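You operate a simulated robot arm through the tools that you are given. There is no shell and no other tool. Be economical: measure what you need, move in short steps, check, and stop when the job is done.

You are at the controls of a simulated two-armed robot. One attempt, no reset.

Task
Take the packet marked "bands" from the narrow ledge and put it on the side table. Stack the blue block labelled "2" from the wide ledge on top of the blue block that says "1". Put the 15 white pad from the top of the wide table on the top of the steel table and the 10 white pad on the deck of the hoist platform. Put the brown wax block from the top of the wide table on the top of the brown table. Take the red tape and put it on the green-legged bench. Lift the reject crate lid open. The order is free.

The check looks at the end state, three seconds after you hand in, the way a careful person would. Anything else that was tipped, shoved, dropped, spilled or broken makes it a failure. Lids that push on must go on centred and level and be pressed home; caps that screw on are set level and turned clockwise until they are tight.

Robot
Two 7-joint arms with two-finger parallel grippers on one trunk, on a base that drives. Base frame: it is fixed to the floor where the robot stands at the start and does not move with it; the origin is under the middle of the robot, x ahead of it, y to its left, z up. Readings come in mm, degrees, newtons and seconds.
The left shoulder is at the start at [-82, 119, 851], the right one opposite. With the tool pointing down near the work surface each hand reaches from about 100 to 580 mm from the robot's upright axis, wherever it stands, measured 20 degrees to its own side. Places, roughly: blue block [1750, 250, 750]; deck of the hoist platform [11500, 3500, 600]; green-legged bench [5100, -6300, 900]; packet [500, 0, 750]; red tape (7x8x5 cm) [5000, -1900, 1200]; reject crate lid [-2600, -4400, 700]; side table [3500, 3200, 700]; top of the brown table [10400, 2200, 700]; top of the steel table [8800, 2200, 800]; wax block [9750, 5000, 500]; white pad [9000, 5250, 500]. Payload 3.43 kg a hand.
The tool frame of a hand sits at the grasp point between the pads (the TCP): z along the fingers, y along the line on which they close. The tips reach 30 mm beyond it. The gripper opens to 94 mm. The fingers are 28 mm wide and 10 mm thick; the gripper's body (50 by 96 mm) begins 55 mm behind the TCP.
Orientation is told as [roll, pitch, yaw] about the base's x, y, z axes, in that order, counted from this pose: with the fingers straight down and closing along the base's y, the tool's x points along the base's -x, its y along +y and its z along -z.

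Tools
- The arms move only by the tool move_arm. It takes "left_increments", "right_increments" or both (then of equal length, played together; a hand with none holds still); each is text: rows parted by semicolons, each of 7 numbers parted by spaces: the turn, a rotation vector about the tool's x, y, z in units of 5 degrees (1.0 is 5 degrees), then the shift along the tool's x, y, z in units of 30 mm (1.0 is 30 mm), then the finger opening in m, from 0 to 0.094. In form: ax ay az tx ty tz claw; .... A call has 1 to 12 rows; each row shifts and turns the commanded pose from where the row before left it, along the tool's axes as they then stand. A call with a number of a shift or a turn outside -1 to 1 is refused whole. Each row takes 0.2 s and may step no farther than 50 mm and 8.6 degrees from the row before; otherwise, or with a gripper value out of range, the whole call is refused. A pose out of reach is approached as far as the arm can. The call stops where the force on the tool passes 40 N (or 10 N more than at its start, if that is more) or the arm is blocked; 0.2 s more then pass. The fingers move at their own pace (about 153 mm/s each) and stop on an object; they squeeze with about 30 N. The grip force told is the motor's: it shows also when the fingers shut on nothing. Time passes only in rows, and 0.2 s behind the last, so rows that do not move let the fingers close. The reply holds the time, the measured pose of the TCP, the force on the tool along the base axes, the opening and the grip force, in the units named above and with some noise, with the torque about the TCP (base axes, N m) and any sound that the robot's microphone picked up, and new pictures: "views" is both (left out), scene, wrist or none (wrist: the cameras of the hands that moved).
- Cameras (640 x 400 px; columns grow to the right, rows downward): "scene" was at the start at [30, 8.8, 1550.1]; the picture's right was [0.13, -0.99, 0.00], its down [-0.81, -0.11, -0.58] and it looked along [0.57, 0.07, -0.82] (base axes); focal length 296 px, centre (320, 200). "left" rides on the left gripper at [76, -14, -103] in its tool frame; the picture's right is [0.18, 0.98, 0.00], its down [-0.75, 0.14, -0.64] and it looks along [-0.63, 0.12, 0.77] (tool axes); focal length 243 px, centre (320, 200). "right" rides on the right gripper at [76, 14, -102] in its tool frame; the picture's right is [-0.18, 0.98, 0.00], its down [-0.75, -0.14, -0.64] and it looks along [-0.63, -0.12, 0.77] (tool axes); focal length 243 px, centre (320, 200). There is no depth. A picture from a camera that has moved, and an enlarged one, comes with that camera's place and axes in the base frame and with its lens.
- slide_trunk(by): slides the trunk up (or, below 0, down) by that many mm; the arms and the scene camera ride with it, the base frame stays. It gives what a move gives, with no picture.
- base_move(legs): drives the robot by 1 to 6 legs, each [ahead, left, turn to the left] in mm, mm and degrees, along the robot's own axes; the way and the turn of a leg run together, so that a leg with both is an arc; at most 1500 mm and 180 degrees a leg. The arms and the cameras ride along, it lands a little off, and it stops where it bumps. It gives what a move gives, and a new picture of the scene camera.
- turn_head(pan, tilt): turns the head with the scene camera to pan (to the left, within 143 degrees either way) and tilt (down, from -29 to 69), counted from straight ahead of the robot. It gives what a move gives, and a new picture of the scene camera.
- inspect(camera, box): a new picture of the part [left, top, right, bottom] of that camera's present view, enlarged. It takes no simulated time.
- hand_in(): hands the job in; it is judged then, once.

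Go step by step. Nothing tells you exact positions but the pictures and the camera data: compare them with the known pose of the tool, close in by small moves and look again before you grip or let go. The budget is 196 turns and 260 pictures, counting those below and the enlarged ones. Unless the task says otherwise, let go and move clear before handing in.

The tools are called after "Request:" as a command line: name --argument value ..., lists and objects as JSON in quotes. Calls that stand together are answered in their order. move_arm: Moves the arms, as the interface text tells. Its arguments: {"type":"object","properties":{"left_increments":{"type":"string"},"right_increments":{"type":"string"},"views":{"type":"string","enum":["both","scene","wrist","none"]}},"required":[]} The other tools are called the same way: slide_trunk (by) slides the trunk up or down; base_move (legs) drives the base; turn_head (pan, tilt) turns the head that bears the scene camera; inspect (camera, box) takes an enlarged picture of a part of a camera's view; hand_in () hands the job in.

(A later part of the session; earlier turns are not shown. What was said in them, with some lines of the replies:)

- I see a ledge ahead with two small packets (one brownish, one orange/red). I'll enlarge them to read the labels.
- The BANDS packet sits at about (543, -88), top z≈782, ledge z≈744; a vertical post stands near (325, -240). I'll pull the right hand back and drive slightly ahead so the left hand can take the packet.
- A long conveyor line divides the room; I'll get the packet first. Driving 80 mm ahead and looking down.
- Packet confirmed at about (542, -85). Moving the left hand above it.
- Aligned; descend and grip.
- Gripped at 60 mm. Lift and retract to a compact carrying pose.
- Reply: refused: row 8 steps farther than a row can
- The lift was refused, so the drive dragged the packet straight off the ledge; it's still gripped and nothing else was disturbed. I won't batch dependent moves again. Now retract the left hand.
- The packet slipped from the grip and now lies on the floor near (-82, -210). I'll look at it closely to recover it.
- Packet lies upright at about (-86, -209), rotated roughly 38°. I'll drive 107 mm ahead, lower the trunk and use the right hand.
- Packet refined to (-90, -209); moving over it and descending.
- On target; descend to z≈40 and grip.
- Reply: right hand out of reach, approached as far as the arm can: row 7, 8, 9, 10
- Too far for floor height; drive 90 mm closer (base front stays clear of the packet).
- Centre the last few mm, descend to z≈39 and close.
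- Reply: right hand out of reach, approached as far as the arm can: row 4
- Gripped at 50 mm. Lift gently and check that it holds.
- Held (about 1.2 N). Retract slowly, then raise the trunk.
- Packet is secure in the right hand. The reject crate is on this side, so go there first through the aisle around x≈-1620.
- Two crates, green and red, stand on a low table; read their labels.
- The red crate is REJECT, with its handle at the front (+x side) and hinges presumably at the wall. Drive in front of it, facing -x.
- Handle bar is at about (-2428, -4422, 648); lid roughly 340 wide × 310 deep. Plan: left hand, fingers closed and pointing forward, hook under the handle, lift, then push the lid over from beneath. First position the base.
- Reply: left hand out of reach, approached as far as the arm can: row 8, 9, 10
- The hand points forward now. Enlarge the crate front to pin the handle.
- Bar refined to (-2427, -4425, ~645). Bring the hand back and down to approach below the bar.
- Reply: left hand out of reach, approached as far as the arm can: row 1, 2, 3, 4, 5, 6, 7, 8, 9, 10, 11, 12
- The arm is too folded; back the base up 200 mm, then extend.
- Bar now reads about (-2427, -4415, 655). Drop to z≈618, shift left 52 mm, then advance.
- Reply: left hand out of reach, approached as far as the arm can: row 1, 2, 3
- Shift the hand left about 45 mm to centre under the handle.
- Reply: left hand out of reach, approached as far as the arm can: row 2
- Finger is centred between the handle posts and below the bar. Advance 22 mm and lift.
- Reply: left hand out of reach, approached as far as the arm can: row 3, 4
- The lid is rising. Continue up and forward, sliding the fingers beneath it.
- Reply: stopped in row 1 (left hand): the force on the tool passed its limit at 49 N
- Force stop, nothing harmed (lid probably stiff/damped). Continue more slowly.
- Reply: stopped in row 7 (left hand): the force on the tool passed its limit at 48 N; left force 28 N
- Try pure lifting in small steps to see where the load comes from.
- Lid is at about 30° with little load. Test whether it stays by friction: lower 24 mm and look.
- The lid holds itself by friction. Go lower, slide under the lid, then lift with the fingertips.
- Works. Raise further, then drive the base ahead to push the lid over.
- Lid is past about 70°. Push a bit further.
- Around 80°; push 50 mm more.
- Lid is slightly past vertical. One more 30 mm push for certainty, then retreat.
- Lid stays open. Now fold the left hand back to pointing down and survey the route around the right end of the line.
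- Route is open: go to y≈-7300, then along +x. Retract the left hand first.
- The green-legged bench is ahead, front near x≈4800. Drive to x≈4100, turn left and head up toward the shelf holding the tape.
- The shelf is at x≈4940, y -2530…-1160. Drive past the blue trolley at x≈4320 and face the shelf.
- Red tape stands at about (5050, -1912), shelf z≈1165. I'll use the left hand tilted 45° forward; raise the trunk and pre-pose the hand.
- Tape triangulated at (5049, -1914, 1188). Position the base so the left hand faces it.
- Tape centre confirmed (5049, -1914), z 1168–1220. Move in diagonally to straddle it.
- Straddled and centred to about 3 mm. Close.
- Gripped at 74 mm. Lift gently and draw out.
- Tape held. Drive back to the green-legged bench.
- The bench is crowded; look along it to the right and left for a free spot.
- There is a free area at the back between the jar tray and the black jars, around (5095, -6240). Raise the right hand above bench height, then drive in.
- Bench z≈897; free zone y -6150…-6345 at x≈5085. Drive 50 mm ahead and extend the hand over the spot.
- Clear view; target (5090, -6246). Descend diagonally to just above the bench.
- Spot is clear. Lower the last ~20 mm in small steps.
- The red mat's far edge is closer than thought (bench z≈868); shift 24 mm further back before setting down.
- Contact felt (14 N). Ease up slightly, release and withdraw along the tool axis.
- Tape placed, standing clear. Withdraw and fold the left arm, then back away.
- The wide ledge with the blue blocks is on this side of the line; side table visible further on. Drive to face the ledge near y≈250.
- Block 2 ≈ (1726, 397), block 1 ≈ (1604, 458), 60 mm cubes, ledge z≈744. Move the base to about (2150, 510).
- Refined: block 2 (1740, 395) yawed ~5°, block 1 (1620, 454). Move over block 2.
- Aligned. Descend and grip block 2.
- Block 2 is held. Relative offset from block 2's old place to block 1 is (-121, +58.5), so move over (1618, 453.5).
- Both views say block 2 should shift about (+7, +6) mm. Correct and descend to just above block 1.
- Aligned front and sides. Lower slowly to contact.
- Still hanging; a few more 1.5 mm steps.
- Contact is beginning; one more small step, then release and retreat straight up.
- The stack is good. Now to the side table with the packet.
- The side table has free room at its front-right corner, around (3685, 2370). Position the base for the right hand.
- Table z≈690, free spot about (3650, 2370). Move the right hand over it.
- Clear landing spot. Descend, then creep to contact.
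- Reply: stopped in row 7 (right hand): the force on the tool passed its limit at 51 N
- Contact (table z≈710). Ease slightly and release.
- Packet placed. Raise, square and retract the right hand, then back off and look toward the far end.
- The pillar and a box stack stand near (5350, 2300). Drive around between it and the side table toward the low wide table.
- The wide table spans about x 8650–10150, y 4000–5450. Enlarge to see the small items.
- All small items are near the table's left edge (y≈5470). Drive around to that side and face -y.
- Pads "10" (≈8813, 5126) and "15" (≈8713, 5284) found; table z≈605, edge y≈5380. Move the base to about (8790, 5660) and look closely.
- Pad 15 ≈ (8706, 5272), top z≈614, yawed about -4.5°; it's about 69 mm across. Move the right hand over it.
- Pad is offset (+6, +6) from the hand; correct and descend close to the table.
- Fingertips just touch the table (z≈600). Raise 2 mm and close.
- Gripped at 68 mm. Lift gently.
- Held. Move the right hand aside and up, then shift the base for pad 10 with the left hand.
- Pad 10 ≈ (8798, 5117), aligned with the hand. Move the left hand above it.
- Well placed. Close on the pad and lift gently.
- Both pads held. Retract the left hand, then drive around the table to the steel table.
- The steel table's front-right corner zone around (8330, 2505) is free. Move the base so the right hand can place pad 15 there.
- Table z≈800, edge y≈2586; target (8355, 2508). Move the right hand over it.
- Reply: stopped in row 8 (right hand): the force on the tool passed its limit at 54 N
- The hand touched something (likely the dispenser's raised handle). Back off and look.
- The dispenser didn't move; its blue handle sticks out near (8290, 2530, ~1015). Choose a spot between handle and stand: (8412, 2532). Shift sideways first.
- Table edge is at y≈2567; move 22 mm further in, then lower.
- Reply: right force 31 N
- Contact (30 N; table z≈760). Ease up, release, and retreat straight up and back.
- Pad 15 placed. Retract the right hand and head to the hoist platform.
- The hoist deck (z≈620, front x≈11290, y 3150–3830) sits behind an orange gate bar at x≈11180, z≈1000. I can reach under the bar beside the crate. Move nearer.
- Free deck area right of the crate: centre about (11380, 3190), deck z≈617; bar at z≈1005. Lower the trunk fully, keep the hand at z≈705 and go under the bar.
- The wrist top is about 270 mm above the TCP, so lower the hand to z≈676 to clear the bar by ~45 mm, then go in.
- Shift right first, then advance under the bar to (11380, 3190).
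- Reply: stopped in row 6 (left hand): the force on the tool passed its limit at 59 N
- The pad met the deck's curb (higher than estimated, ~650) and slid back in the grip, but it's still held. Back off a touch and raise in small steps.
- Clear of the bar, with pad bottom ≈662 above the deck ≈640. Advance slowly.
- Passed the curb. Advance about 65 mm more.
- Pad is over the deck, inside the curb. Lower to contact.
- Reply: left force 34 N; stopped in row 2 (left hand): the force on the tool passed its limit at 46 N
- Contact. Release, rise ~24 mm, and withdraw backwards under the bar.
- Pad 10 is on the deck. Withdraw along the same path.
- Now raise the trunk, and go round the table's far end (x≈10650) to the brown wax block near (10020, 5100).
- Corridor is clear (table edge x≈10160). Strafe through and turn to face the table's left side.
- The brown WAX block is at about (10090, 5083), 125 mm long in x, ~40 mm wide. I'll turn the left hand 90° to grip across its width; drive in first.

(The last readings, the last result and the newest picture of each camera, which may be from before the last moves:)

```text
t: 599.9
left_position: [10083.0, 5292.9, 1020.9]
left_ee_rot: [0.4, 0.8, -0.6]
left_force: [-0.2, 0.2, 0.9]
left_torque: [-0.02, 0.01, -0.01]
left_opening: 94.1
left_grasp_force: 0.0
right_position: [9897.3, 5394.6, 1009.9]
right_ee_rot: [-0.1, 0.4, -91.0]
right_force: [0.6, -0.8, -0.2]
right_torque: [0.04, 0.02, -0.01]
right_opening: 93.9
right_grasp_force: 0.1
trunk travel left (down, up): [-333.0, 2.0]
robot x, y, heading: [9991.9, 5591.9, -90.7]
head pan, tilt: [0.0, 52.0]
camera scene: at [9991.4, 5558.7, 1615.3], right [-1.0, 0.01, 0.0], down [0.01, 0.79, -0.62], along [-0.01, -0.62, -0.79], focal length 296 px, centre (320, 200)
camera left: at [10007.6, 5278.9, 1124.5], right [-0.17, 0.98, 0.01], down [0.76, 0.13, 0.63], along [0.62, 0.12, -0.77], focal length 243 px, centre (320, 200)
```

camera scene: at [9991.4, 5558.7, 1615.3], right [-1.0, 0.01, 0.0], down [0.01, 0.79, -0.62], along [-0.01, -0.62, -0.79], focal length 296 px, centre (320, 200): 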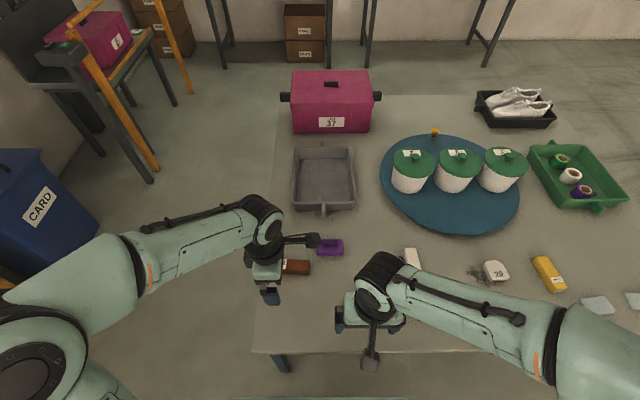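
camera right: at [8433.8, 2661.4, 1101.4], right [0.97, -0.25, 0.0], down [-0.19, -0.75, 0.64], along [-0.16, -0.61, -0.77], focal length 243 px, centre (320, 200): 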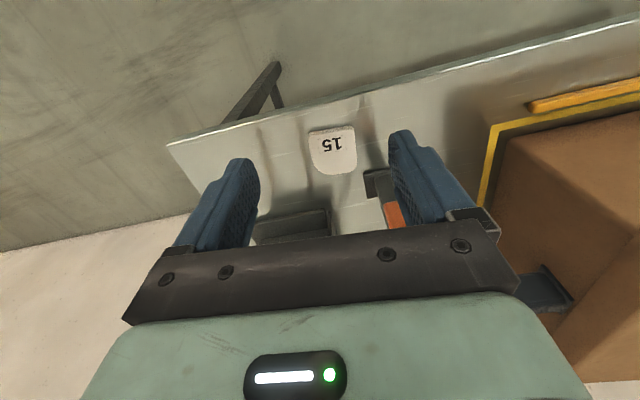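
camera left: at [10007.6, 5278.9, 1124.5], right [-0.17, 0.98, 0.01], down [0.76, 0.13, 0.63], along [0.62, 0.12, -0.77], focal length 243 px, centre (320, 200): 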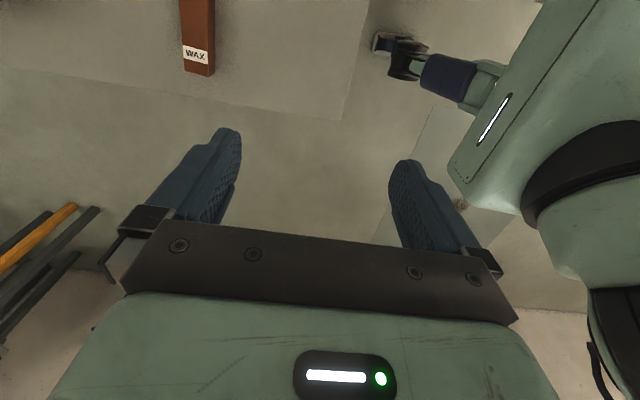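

Now move over the block and lower to z≈780.

Request:
move_arm --left_increments "0 0 0 0 -0.68 0.8 0.094; 0 0 0 0 -0.68 0.8 0.094; 0 0 0 0 -0.68 0.8 0.094; 0 0 0 0 -0.68 0.8 0.094; 0 0 0 0 -0.68 0.8 0.094; 0 0 0 0 -0.68 0.8 0.094; 0 0 0 0 -0.68 0.8 0.094; 0 0 0 0 -0.68 0.8 0.094; 0 0 0 0 -0.68 0.8 0.094; 0 0 0 0 -0.65 0.6 0.094" --views "both"

```text
t: 602.1
left_position: [10076.6, 5093.7, 783.4]
left_ee_rot: [0.5, 0.7, -0.7]
left_force: [-0.2, -0.8, 0.6]
left_torque: [-0.02, 0.0, 0.03]
left_opening: 93.8
left_grasp_force: 0.1
right_position: [9896.8, 5394.3, 1011.9]
right_ee_rot: [-0.1, 0.5, -91.0]
right_force: [0.1, -0.3, -0.4]
right_torque: [0.01, 0.01, 0.0]
right_opening: 94.0
right_grasp_force: 0.1
trunk travel left (down, up): [-333.0, 2.0]
robot x, y, heading: [9993.3, 5589.6, -90.7]
head pan, tilt: [0.0, 52.0]
camera scene: at [9991.4, 5558.2, 1615.3], right [-1.0, 0.01, 0.0], down [0.01, 0.79, -0.62], along [-0.01, -0.62, -0.79], focal length 296 px, centre (320, 200)
camera left: at [10003.1, 5079.2, 886.9], right [-0.17, 0.98, 0.01], down [0.76, 0.13, 0.63], along [0.62, 0.12, -0.77], focal length 243 px, centre (320, 200)
```

scene: 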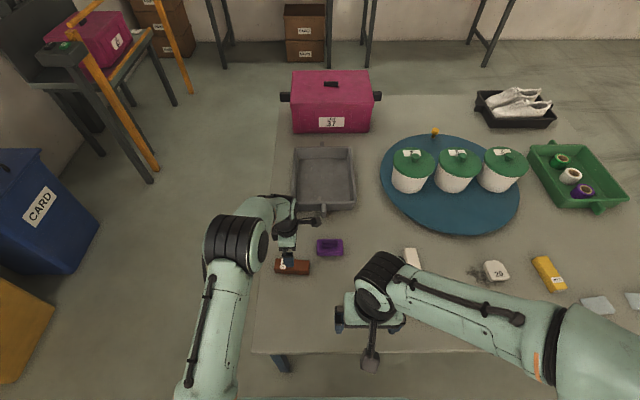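
left: 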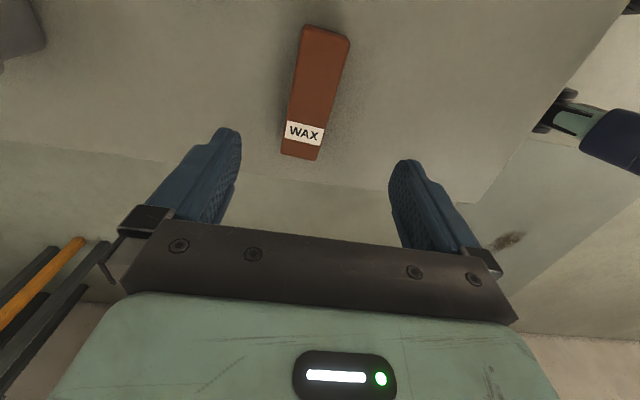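

Block centre ≈ (10082, 5087), yawed ~-3°. Align and descend.

Request:
move_arm --left_increments "0 0 0.5 -0.17 -0.22 1 0.094; 0 0 0 0 0 1 0.094; 0 0 0 0 0 1 0.094; 0 0 0 0 0 0.9 0.094; 0 0 0 0 0 0 0.094" --views "wrist"

```text
t: 603.3
left_position: [10078.4, 5087.5, 667.2]
left_ee_rot: [0.3, 0.8, -3.1]
left_force: [0.7, 0.4, 0.3]
left_torque: [0.0, -0.01, -0.01]
left_opening: 93.9
left_grasp_force: 0.0
right_position: [9896.8, 5394.6, 1012.8]
right_ee_rot: [-0.1, 0.4, -91.1]
right_force: [0.1, -0.6, -0.4]
right_torque: [0.02, 0.01, 0.03]
right_opening: 94.0
right_grasp_force: 0.1
trunk travel left (down, up): [-333.0, 2.0]
robot x, y, heading: [9988.6, 5588.9, -90.9]
head pan, tilt: [0.0, 52.0]
camera left: at [10004.4, 5075.9, 770.5], right [-0.13, 0.99, 0.01], down [0.77, 0.09, 0.63], along [0.63, 0.09, -0.77], focal length 243 px, centre (320, 200)
```

left: 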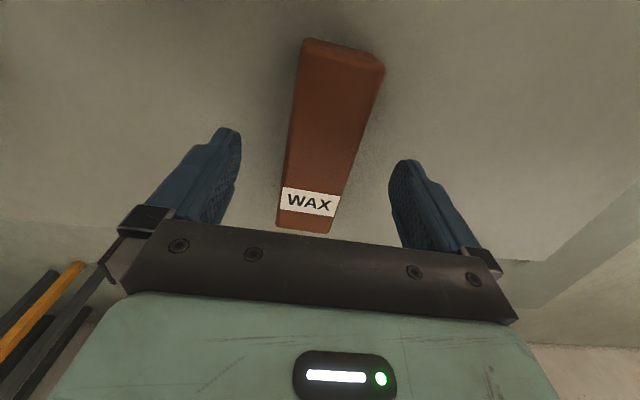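

Request:
move_arm --left_increments "0 0 0 0 0 0.5 0.094; 0 0 0 0 0 0.47 0.094; 0 0 0 0 0 0 0.05; 0 0 0 0 0 0 0.02; 0 0 0 0 0 0 0.0; 0 0 0 0 0 0 0.0" --views "wrist"

```text
t: 604.7
left_position: [10079.1, 5087.4, 638.7]
left_ee_rot: [0.5, 0.7, -3.1]
left_force: [0.5, -0.5, 0.4]
left_torque: [-0.1, -0.08, -0.03]
left_opening: 47.8
left_grasp_force: 29.8
right_position: [9895.9, 5394.5, 1011.8]
right_ee_rot: [-0.1, 0.5, -91.0]
right_force: [1.1, 0.5, -0.1]
right_torque: [0.03, -0.01, 0.01]
right_opening: 93.8
right_grasp_force: 0.0
trunk travel left (down, up): [-333.0, 2.0]
robot x, y, heading: [9988.1, 5588.7, -90.5]
head pan, tilt: [0.0, 52.0]
camera left: at [10004.4, 5075.9, 742.2], right [-0.13, 0.99, 0.01], down [0.77, 0.09, 0.63], along [0.63, 0.09, -0.77], focal length 243 px, centre (320, 200)
```

left: 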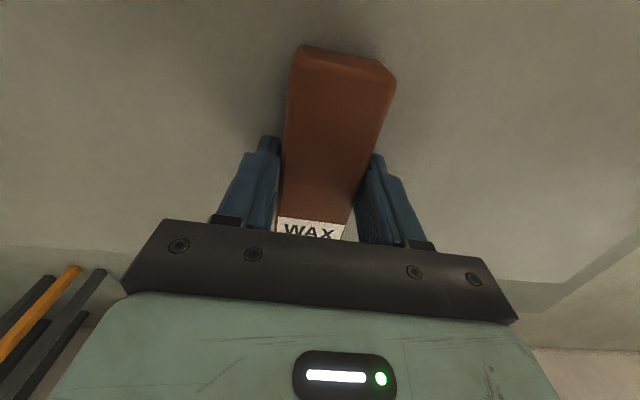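

Gripped (48 mm). Lift gently and retract.

Request:
move_arm --left_increments "0 0 0 0 0 -0.2 0.0; 0 0 0 0 0 -0.4 0.0; 0 0 0 0 0 -0.7 0.0; 0 0 0 0 0 -0.8 0.0; 0 0 0 0 0 -0.8 0.0; 0 0 0 0 0 -0.8 0.0; 0 0 0 0 0 -0.8 0.0; 0 0 0 0 0.5 -0.8 0.0; 0 0 0 0 0.7 -0.7 0.0; 0 0 0 0 0.7 -0.7 0.0; 0 0 0 0 0.7 -0.7 0.0; 0 0 0 0 0.7 -0.7 0.0" --views "wrist"

```text
t: 607.3
left_position: [10089.9, 5185.0, 883.2]
left_ee_rot: [0.4, 0.8, -3.2]
left_force: [-0.7, 0.5, -1.8]
left_torque: [0.01, 0.02, 0.01]
left_opening: 47.9
left_grasp_force: 30.1
right_position: [9897.2, 5394.5, 1010.6]
right_ee_rot: [-0.1, 0.5, -91.0]
right_force: [-0.3, -0.2, -0.4]
right_torque: [-0.04, 0.04, 0.02]
right_opening: 94.0
right_grasp_force: 0.0
trunk travel left (down, up): [-333.0, 2.0]
robot x, y, heading: [9989.5, 5585.0, -90.7]
head pan, tilt: [0.0, 52.0]
camera left: at [10012.9, 5174.4, 986.5], right [-0.13, 0.99, 0.01], down [0.77, 0.09, 0.63], along [0.63, 0.09, -0.77], focal length 243 px, centre (320, 200)
```

left: 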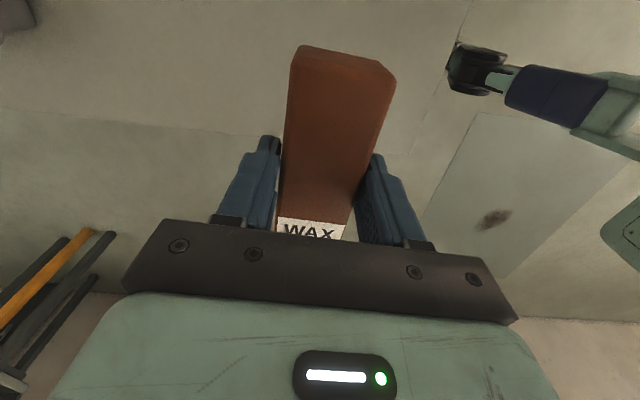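

Request:
move_arm --left_increments "0 0 0 0 0.7 -0.7 0.0; 0 0 0 0 0.7 -0.7 0.0; 0 0 0 0 0.7 -0.7 0.0; 0 0 0 0 0.7 -0.7 0.0; 0 0 0 0 0.7 -0.7 0.0; 0 0 0 0 0.5 -0.4 0.0" --views "none"

Request:
base_move --legs '[[-250, 0, 0], [0, 670, 0], [1500, 0, 0], [1100, 0, 0]]'

Request:
turn_head --pan -10 --tilt 35

```text
t: 608.7
left_position: [10097.6, 5303.8, 1000.3]
left_ee_rot: [0.3, 0.9, -3.2]
left_force: [0.2, -0.1, -2.2]
left_torque: [0.0, 0.03, 0.01]
left_opening: 48.0
left_grasp_force: 30.0
right_position: [9897.0, 5396.0, 1012.0]
right_ee_rot: [-0.1, 0.5, -91.1]
right_force: [-0.3, -0.5, 0.0]
right_torque: [-0.03, -0.04, -0.02]
right_opening: 94.1
right_grasp_force: 0.1
trunk travel left (down, up): [-333.0, 2.0]
robot x, y, heading: [9990.8, 5586.0, -90.7]
head pan, tilt: [0.0, 52.0]
```

```text
t: 628.7
left_position: [10740.8, 2959.5, 1000.3]
left_ee_rot: [0.4, 0.8, -4.2]
left_force: [0.2, -0.4, -0.6]
left_torque: [-0.02, 0.01, 0.0]
left_opening: 48.3
left_grasp_force: 30.2
right_position: [10543.7, 3053.8, 1011.6]
right_ee_rot: [-0.1, 0.4, -91.9]
right_force: [-0.2, -0.6, 0.2]
right_torque: [0.0, 0.0, -0.01]
right_opening: 94.1
right_grasp_force: 0.0
trunk travel left (down, up): [-333.0, 2.0]
robot x, y, heading: [10637.2, 3246.8, -91.8]
head pan, tilt: [0.0, 52.0]
camera scene: at [10640.4, 3216.2, 1615.2], right [-1.0, 0.03, 0.0], down [0.02, 0.79, -0.62], along [-0.02, -0.62, -0.79], focal length 296 px, centre (320, 200)
```

scene: 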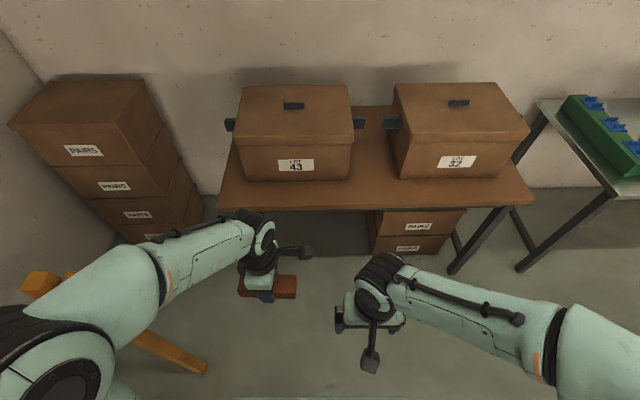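

```text
t: 629.5
left_position: [10741.3, 2959.9, 999.4]
left_ee_rot: [0.4, 0.7, -4.0]
left_force: [0.0, 0.0, -1.1]
left_torque: [-0.01, 0.02, 0.0]
left_opening: 48.1
left_grasp_force: 30.2
right_position: [10543.1, 3053.6, 1012.0]
right_ee_rot: [-0.1, 0.5, -91.9]
right_force: [0.1, 0.4, 0.2]
right_torque: [0.01, 0.0, -0.01]
right_opening: 93.9
right_grasp_force: 0.1
trunk travel left (down, up): [-333.0, 2.0]
robot x, y, heading: [10634.2, 3247.0, -91.7]
head pan, tilt: [-10.0, 35.0]
camera scene: at [10624.9, 3204.9, 1639.6], right [-0.98, 0.2, 0.0], down [0.12, 0.56, -0.82], along [-0.16, -0.8, -0.57], focal length 296 px, centre (320, 200)
```

scene: 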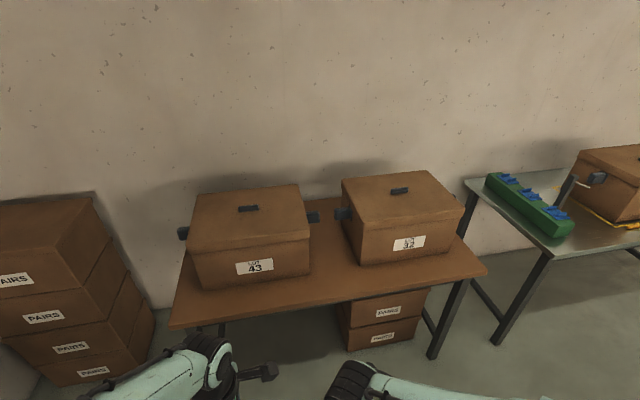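

The brown table has free space in front of the gap between its boxes, around (10425, 2478). Position the base.

Request:
base_move --legs '[[0, -310, 1.7], [280, 0, 0]]'

Request:
turn_head --pan 0 --tilt 55

Request:
inspect --camera "left" --box '[0, 0, 640, 400]'

```text
t: 634.3
left_position: [10440.7, 2684.9, 1000.4]
left_ee_rot: [0.4, 0.8, -2.4]
left_force: [-0.6, -0.2, -1.3]
left_torque: [-0.03, 0.03, -0.01]
left_opening: 47.9
left_grasp_force: 29.6
right_position: [10238.1, 2774.6, 1011.4]
right_ee_rot: [-0.1, 0.5, -90.4]
right_force: [0.5, -0.2, 0.1]
right_torque: [-0.01, 0.0, -0.06]
right_opening: 93.9
right_grasp_force: 0.0
trunk travel left (down, up): [-333.0, 2.0]
robot x, y, heading: [10329.0, 2969.5, -90.1]
head pan, tilt: [-10.0, 35.0]
camera scene: at [10316.1, 2927.0, 1639.5], right [-0.98, 0.17, 0.0], down [0.1, 0.56, -0.82], along [-0.14, -0.81, -0.57], focal length 296 px, centre (320, 200)
```

scene: 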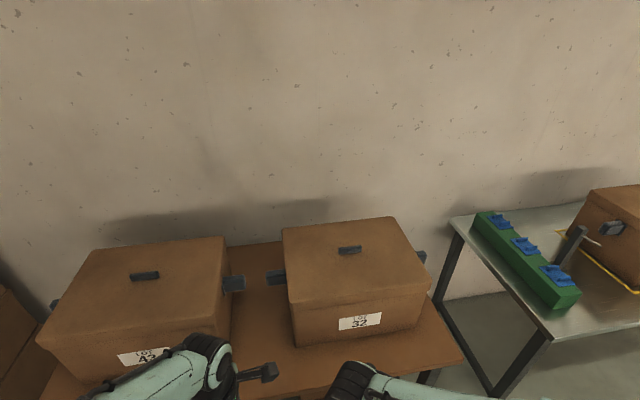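

```text
t: 635.2
left_position: [10440.5, 2685.0, 999.5]
left_ee_rot: [0.5, 0.8, -2.5]
left_force: [-0.8, -0.3, -0.4]
left_torque: [0.01, 0.05, 0.01]
left_opening: 48.2
left_grasp_force: 30.0
right_position: [10239.0, 2773.8, 1011.5]
right_ee_rot: [-0.1, 0.5, -90.3]
right_force: [-0.7, -0.4, 0.4]
right_torque: [0.02, 0.02, -0.03]
right_opening: 94.0
right_grasp_force: 0.1
trunk travel left (down, up): [-333.0, 2.0]
robot x, y, heading: [10330.7, 2968.5, -90.3]
head pan, tilt: [0.0, 55.0]
camera scene: at [10331.4, 2941.3, 1611.5], right [-1.0, 0.0, 0.0], down [0.0, 0.82, -0.57], along [0.0, -0.57, -0.82], focal length 296 px, centre (320, 200)
```

scene: 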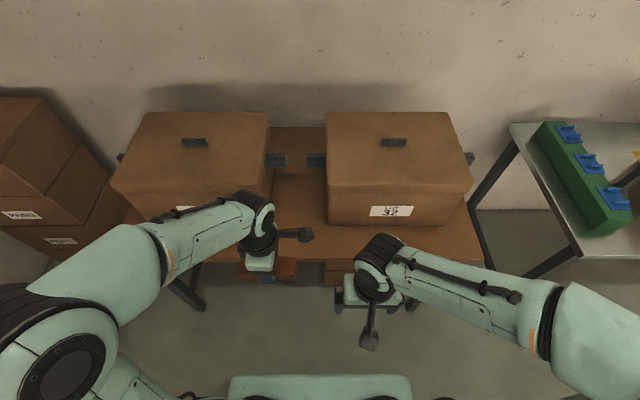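

```text
1.00 times, centred on (320, 200) of left (not enlarged: the box is as wide or as high as the picture)
camera zoom: at [10364.6, 2672.6, 1104.1], right [-0.14, 0.99, 0.01], down [0.77, 0.1, 0.63], along [0.63, 0.1, -0.77], focal length 243 px, centre (320, 200)
```

zoom: 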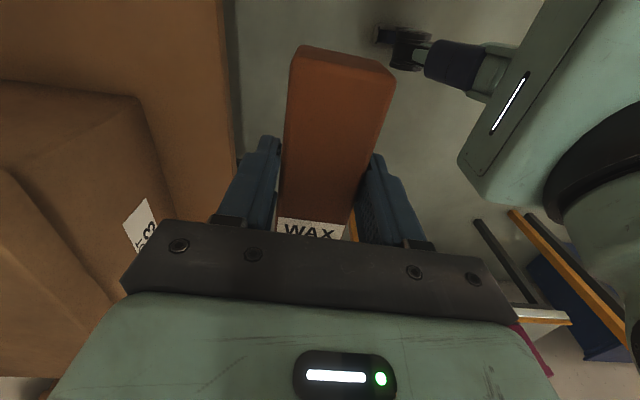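

Gap between boxes spans x 10296–10510; target (10425, 2475). Move the wax over it.

Request:
move_arm --left_increments "0 0 0 0.05 -0.4 0.3 0.0; 0 0 0 0.05 -0.7 0.6 0.0; 0 0 0 0.05 -0.7 0.7 0.0; 0 0 0 0.05 -0.7 0.7 0.0; 0 0 0 0 -0.7 0.7 0.0; 0 0 0 0 -0.7 0.7 0.0; 0 0 0 0 -0.7 0.7 0.0; 0 0 0 0 -0.7 0.7 0.0; 0 0 0 0 -0.7 0.7 0.0; 0 0 0 0 -0.6 0.7 0.0; 0 0 0 0 -0.4 0.5 0.0; 0 0 0 0 0 0 0.0" --views "both"

```text
t: 637.8
left_position: [10421.6, 2476.7, 789.3]
left_ee_rot: [0.5, 0.8, -2.5]
left_force: [0.7, 0.4, -1.9]
left_torque: [0.01, -0.02, -0.05]
left_opening: 48.1
left_grasp_force: 30.0
right_position: [10238.1, 2774.7, 1011.8]
right_ee_rot: [-0.1, 0.5, -90.3]
right_force: [0.6, 1.1, 0.3]
right_torque: [-0.01, 0.0, -0.01]
right_opening: 93.8
right_grasp_force: 0.1
trunk travel left (down, up): [-333.0, 2.0]
robot x, y, heading: [10328.3, 2966.2, -90.0]
head pan, tilt: [0.0, 55.0]
camera scene: at [10331.4, 2941.4, 1611.4], right [-1.0, 0.0, 0.0], down [0.0, 0.82, -0.57], along [0.0, -0.57, -0.82], focal length 296 px, centre (320, 200)
camera left: at [10346.3, 2465.6, 893.0], right [-0.14, 0.99, 0.01], down [0.77, 0.1, 0.63], along [0.62, 0.1, -0.77], focal length 243 px, centre (320, 200)
```

scene: 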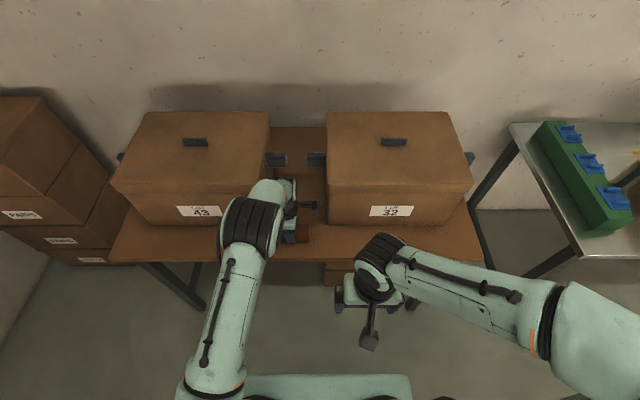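
left: 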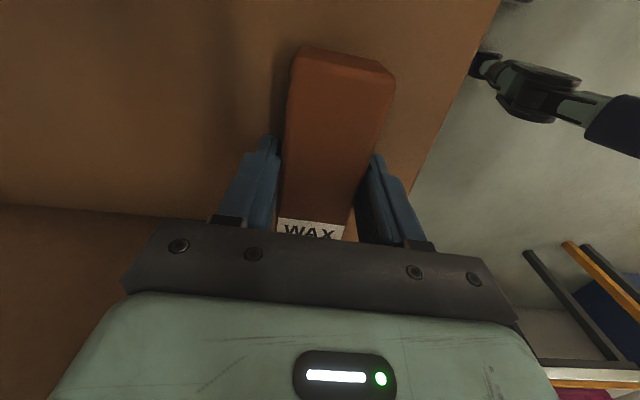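

Good clearance from the edge. Lower to contact.

Request:
move_arm --left_increments "0 0 0 0 0 0.5 0.0; 0 0 0 0 0 0.4 0.0; 0 0 0 0 0 0.15 0.0; 0 0 0 0 0 0.12 0.0; 0 0 0 0 0 0.12 0.0; 0 0 0 0 0 0.12 0.0; 0 0 0 0 0 0 0.0" --views "wrist"

```text
t: 638.4
left_position: [10421.7, 2475.4, 770.4]
left_ee_rot: [-0.2, 0.9, -2.6]
left_force: [2.1, 6.8, 21.2]
left_torque: [0.7, -0.4, 0.17]
left_opening: 48.2
left_grasp_force: 29.8
right_position: [10238.2, 2775.0, 1012.0]
right_ee_rot: [-0.1, 0.4, -90.3]
right_force: [0.3, -0.3, -0.3]
right_torque: [0.0, 0.02, 0.02]
right_opening: 94.2
right_grasp_force: 0.1
trunk travel left (down, up): [-333.0, 2.0]
robot x, y, heading: [10330.9, 2969.6, -90.1]
head pan, tilt: [0.0, 55.0]
stopped in row 3 (left hand): the force on the tool passed its limit at 52 N (the readings are from after the stop); the commanded pose is now the measured one
camera left: at [10346.2, 2464.2, 874.7], right [-0.14, 0.99, 0.0], down [0.77, 0.11, 0.63], along [0.62, 0.09, -0.78], focal length 243 px, centre (320, 200)
```

left: 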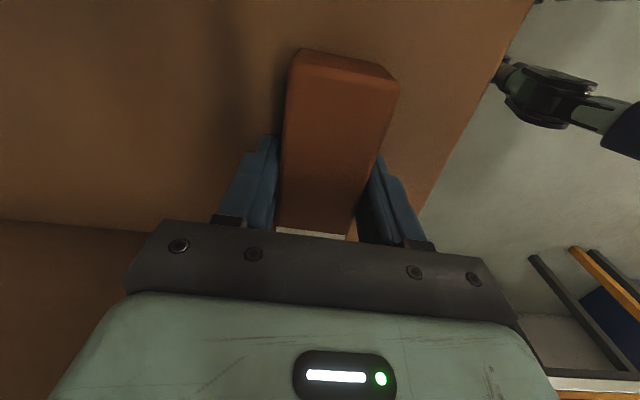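

Contact with the table (z≈733). Ease, release, and rise straight up.

Request:
move_arm --left_increments "0 0 0 0 0 -0.05 0.0; 0 0 0 0 0 0 0.055; 0 0 0 0 0 0 0.07; 0 0 0 0 0 0 0.075; 0 0 0 0 0 -0.3 0.075; 0 0 0 0 0 -0.7 0.075; 0 0 0 0 0 -1 0.075; 0 0 0 0 0 -1 0.075; 0 0 0 0 0 -1 0.075; 0 0 0 0 0 -1 0.075; 0 0 0 0 0 -1 0.075" --views "both"

```text
t: 640.8
left_position: [10426.0, 2476.3, 950.7]
left_ee_rot: [0.1, 0.9, -2.6]
left_force: [0.3, 0.1, 0.4]
left_torque: [0.03, 0.01, 0.0]
left_opening: 75.3
left_grasp_force: 0.0
right_position: [10239.7, 2774.5, 1011.8]
right_ee_rot: [-0.1, 0.5, -90.2]
right_force: [-0.2, -0.1, 0.3]
right_torque: [0.02, 0.01, 0.02]
right_opening: 93.9
right_grasp_force: 0.0
trunk travel left (down, up): [-333.0, 2.0]
robot x, y, heading: [10326.4, 2969.8, -90.1]
head pan, tilt: [0.0, 55.0]
camera scene: at [10331.5, 2941.7, 1611.4], right [-1.0, 0.0, 0.0], down [0.0, 0.82, -0.57], along [0.0, -0.57, -0.82], focal length 296 px, centre (320, 200)
camera left: at [10349.9, 2464.9, 1054.2], right [-0.14, 0.99, 0.0], down [0.77, 0.11, 0.63], along [0.62, 0.09, -0.78], focal length 243 px, centre (320, 200)
```

scene: 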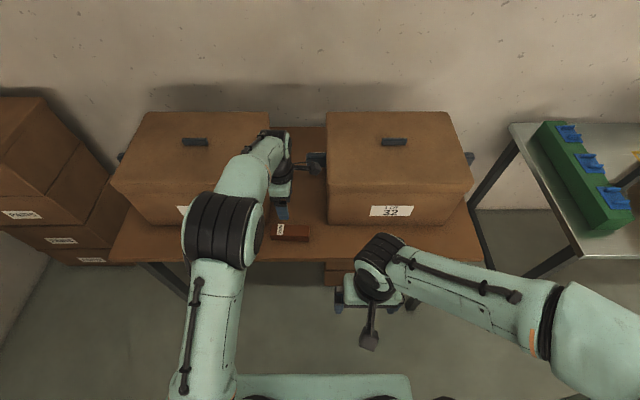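
left: 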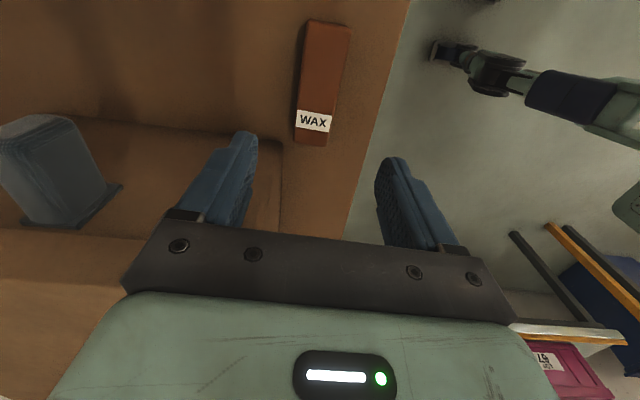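

Wax is on the brown table. Move the arm clear, then hand in.

Request:
move_arm --left_increments "0 0 0 0 0 -1 0.075; 0 0 0 0 0.8 -0.5 0.075; 0 0 0 0 0.8 0 0.075; 0 0 0 0 0.8 0 0.075; 0 0 0 0 0.8 0 0.075; 0 0 0 0 0.8 0 0.075; 0 0 0 0 0.8 0 0.075; 0 0 0 0 0.8 0 0.075" --views "none"

Request:
base_move --legs '[[-250, 0, 0]]'

Request:
turn_head --pan -35 --tilt 28

```text
t: 642.6
left_position: [10433.6, 2643.7, 993.6]
left_ee_rot: [-0.1, 0.9, -2.6]
left_force: [0.3, -0.1, -0.4]
left_torque: [-0.03, 0.01, 0.01]
left_opening: 75.1
left_grasp_force: 0.0
right_position: [10238.0, 2774.0, 1012.7]
right_ee_rot: [-0.2, 0.5, -90.4]
right_force: [-0.2, 0.1, -0.7]
right_torque: [0.03, -0.01, 0.03]
right_opening: 93.9
right_grasp_force: 0.0
trunk travel left (down, up): [-333.0, 2.0]
robot x, y, heading: [10328.9, 2968.1, -90.3]
head pan, tilt: [0.0, 55.0]
```

```text
t: 644.5
left_position: [10433.8, 2894.4, 994.6]
left_ee_rot: [-0.1, 0.9, -2.6]
left_force: [-0.5, -0.1, -0.3]
left_torque: [0.0, -0.01, 0.02]
left_opening: 75.2
left_grasp_force: 0.1
right_position: [10239.5, 3026.2, 1012.2]
right_ee_rot: [-0.1, 0.5, -90.3]
right_force: [-0.4, 0.9, -0.5]
right_torque: [0.01, 0.0, 0.01]
right_opening: 94.0
right_grasp_force: 0.1
trunk travel left (down, up): [-333.0, 2.0]
robot x, y, heading: [10328.8, 3219.5, -90.5]
head pan, tilt: [0.0, 55.0]
camera scene: at [10331.7, 3193.8, 1611.6], right [-1.0, 0.0, 0.0], down [0.0, 0.82, -0.57], along [0.0, -0.57, -0.82], focal length 296 px, centre (320, 200)
```

scene: 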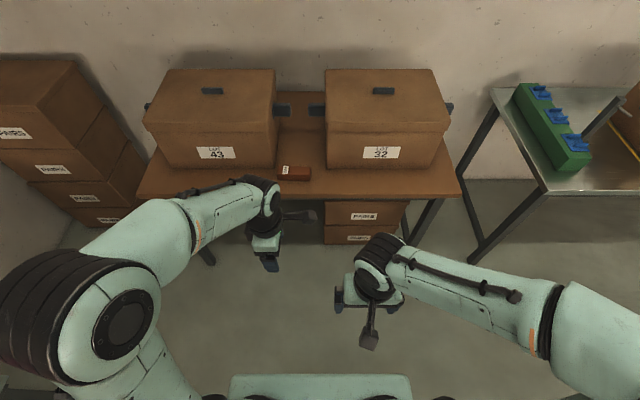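

```text
t: 645.5
left_position: [10435.0, 2895.1, 992.9]
left_ee_rot: [-0.1, 0.9, -2.6]
left_force: [1.0, 0.3, -0.3]
left_torque: [0.02, -0.03, 0.01]
left_opening: 75.2
left_grasp_force: 0.1
right_position: [10239.0, 3026.5, 1013.1]
right_ee_rot: [-0.1, 0.5, -90.4]
right_force: [-1.1, 0.2, 0.3]
right_torque: [0.01, 0.02, 0.0]
right_opening: 94.0
right_grasp_force: 0.1
trunk travel left (down, up): [-333.0, 2.0]
robot x, y, heading: [10325.0, 3222.4, -90.2]
head pan, tilt: [-35.0, 28.0]
camera scene: at [10279.4, 3191.5, 1650.6], right [-0.82, 0.57, 0.0], down [0.27, 0.39, -0.88], along [-0.51, -0.72, -0.47], focal length 296 px, centre (320, 200)
```

scene: 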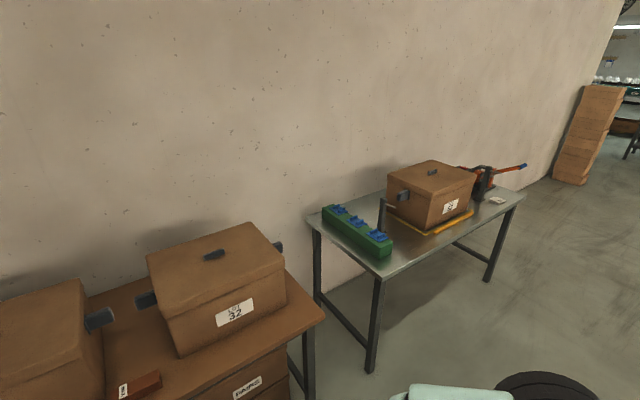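

Pad 15 is on the steel table, the wax is on the brown table, and nothing nearby looks disturbed; both hands are empty and clear. I'm handing in now.

Request:
hand_in

```text
The job is handed in.
```

I finished all seven tasks and handed the job in; the result of the check was not shown to me.

- **Packet:** the "bands" packet is on the side table. I dropped it once, early on. It landed upright, and I picked it up off the floor.
- **Blocks:** the blue block "2" is stacked on block "1".
- **Pads:** the 15 pad is on the steel table and the 10 pad is on the hoist deck. The hand bumped the tape dispenser while I was placing the 15 pad, but the dispenser did not appear to move. The 10 pad hit the raised lip at the deck's front edge and slid in the grip, then I set it down flat.
- **Wax:** the brown wax block is on the brown table.
- **Tape:** the red tape is on the green-legged bench.
- **Lid:** the reject crate lid is open slightly past vertical and held there when I let go. I did not go back to recheck it.
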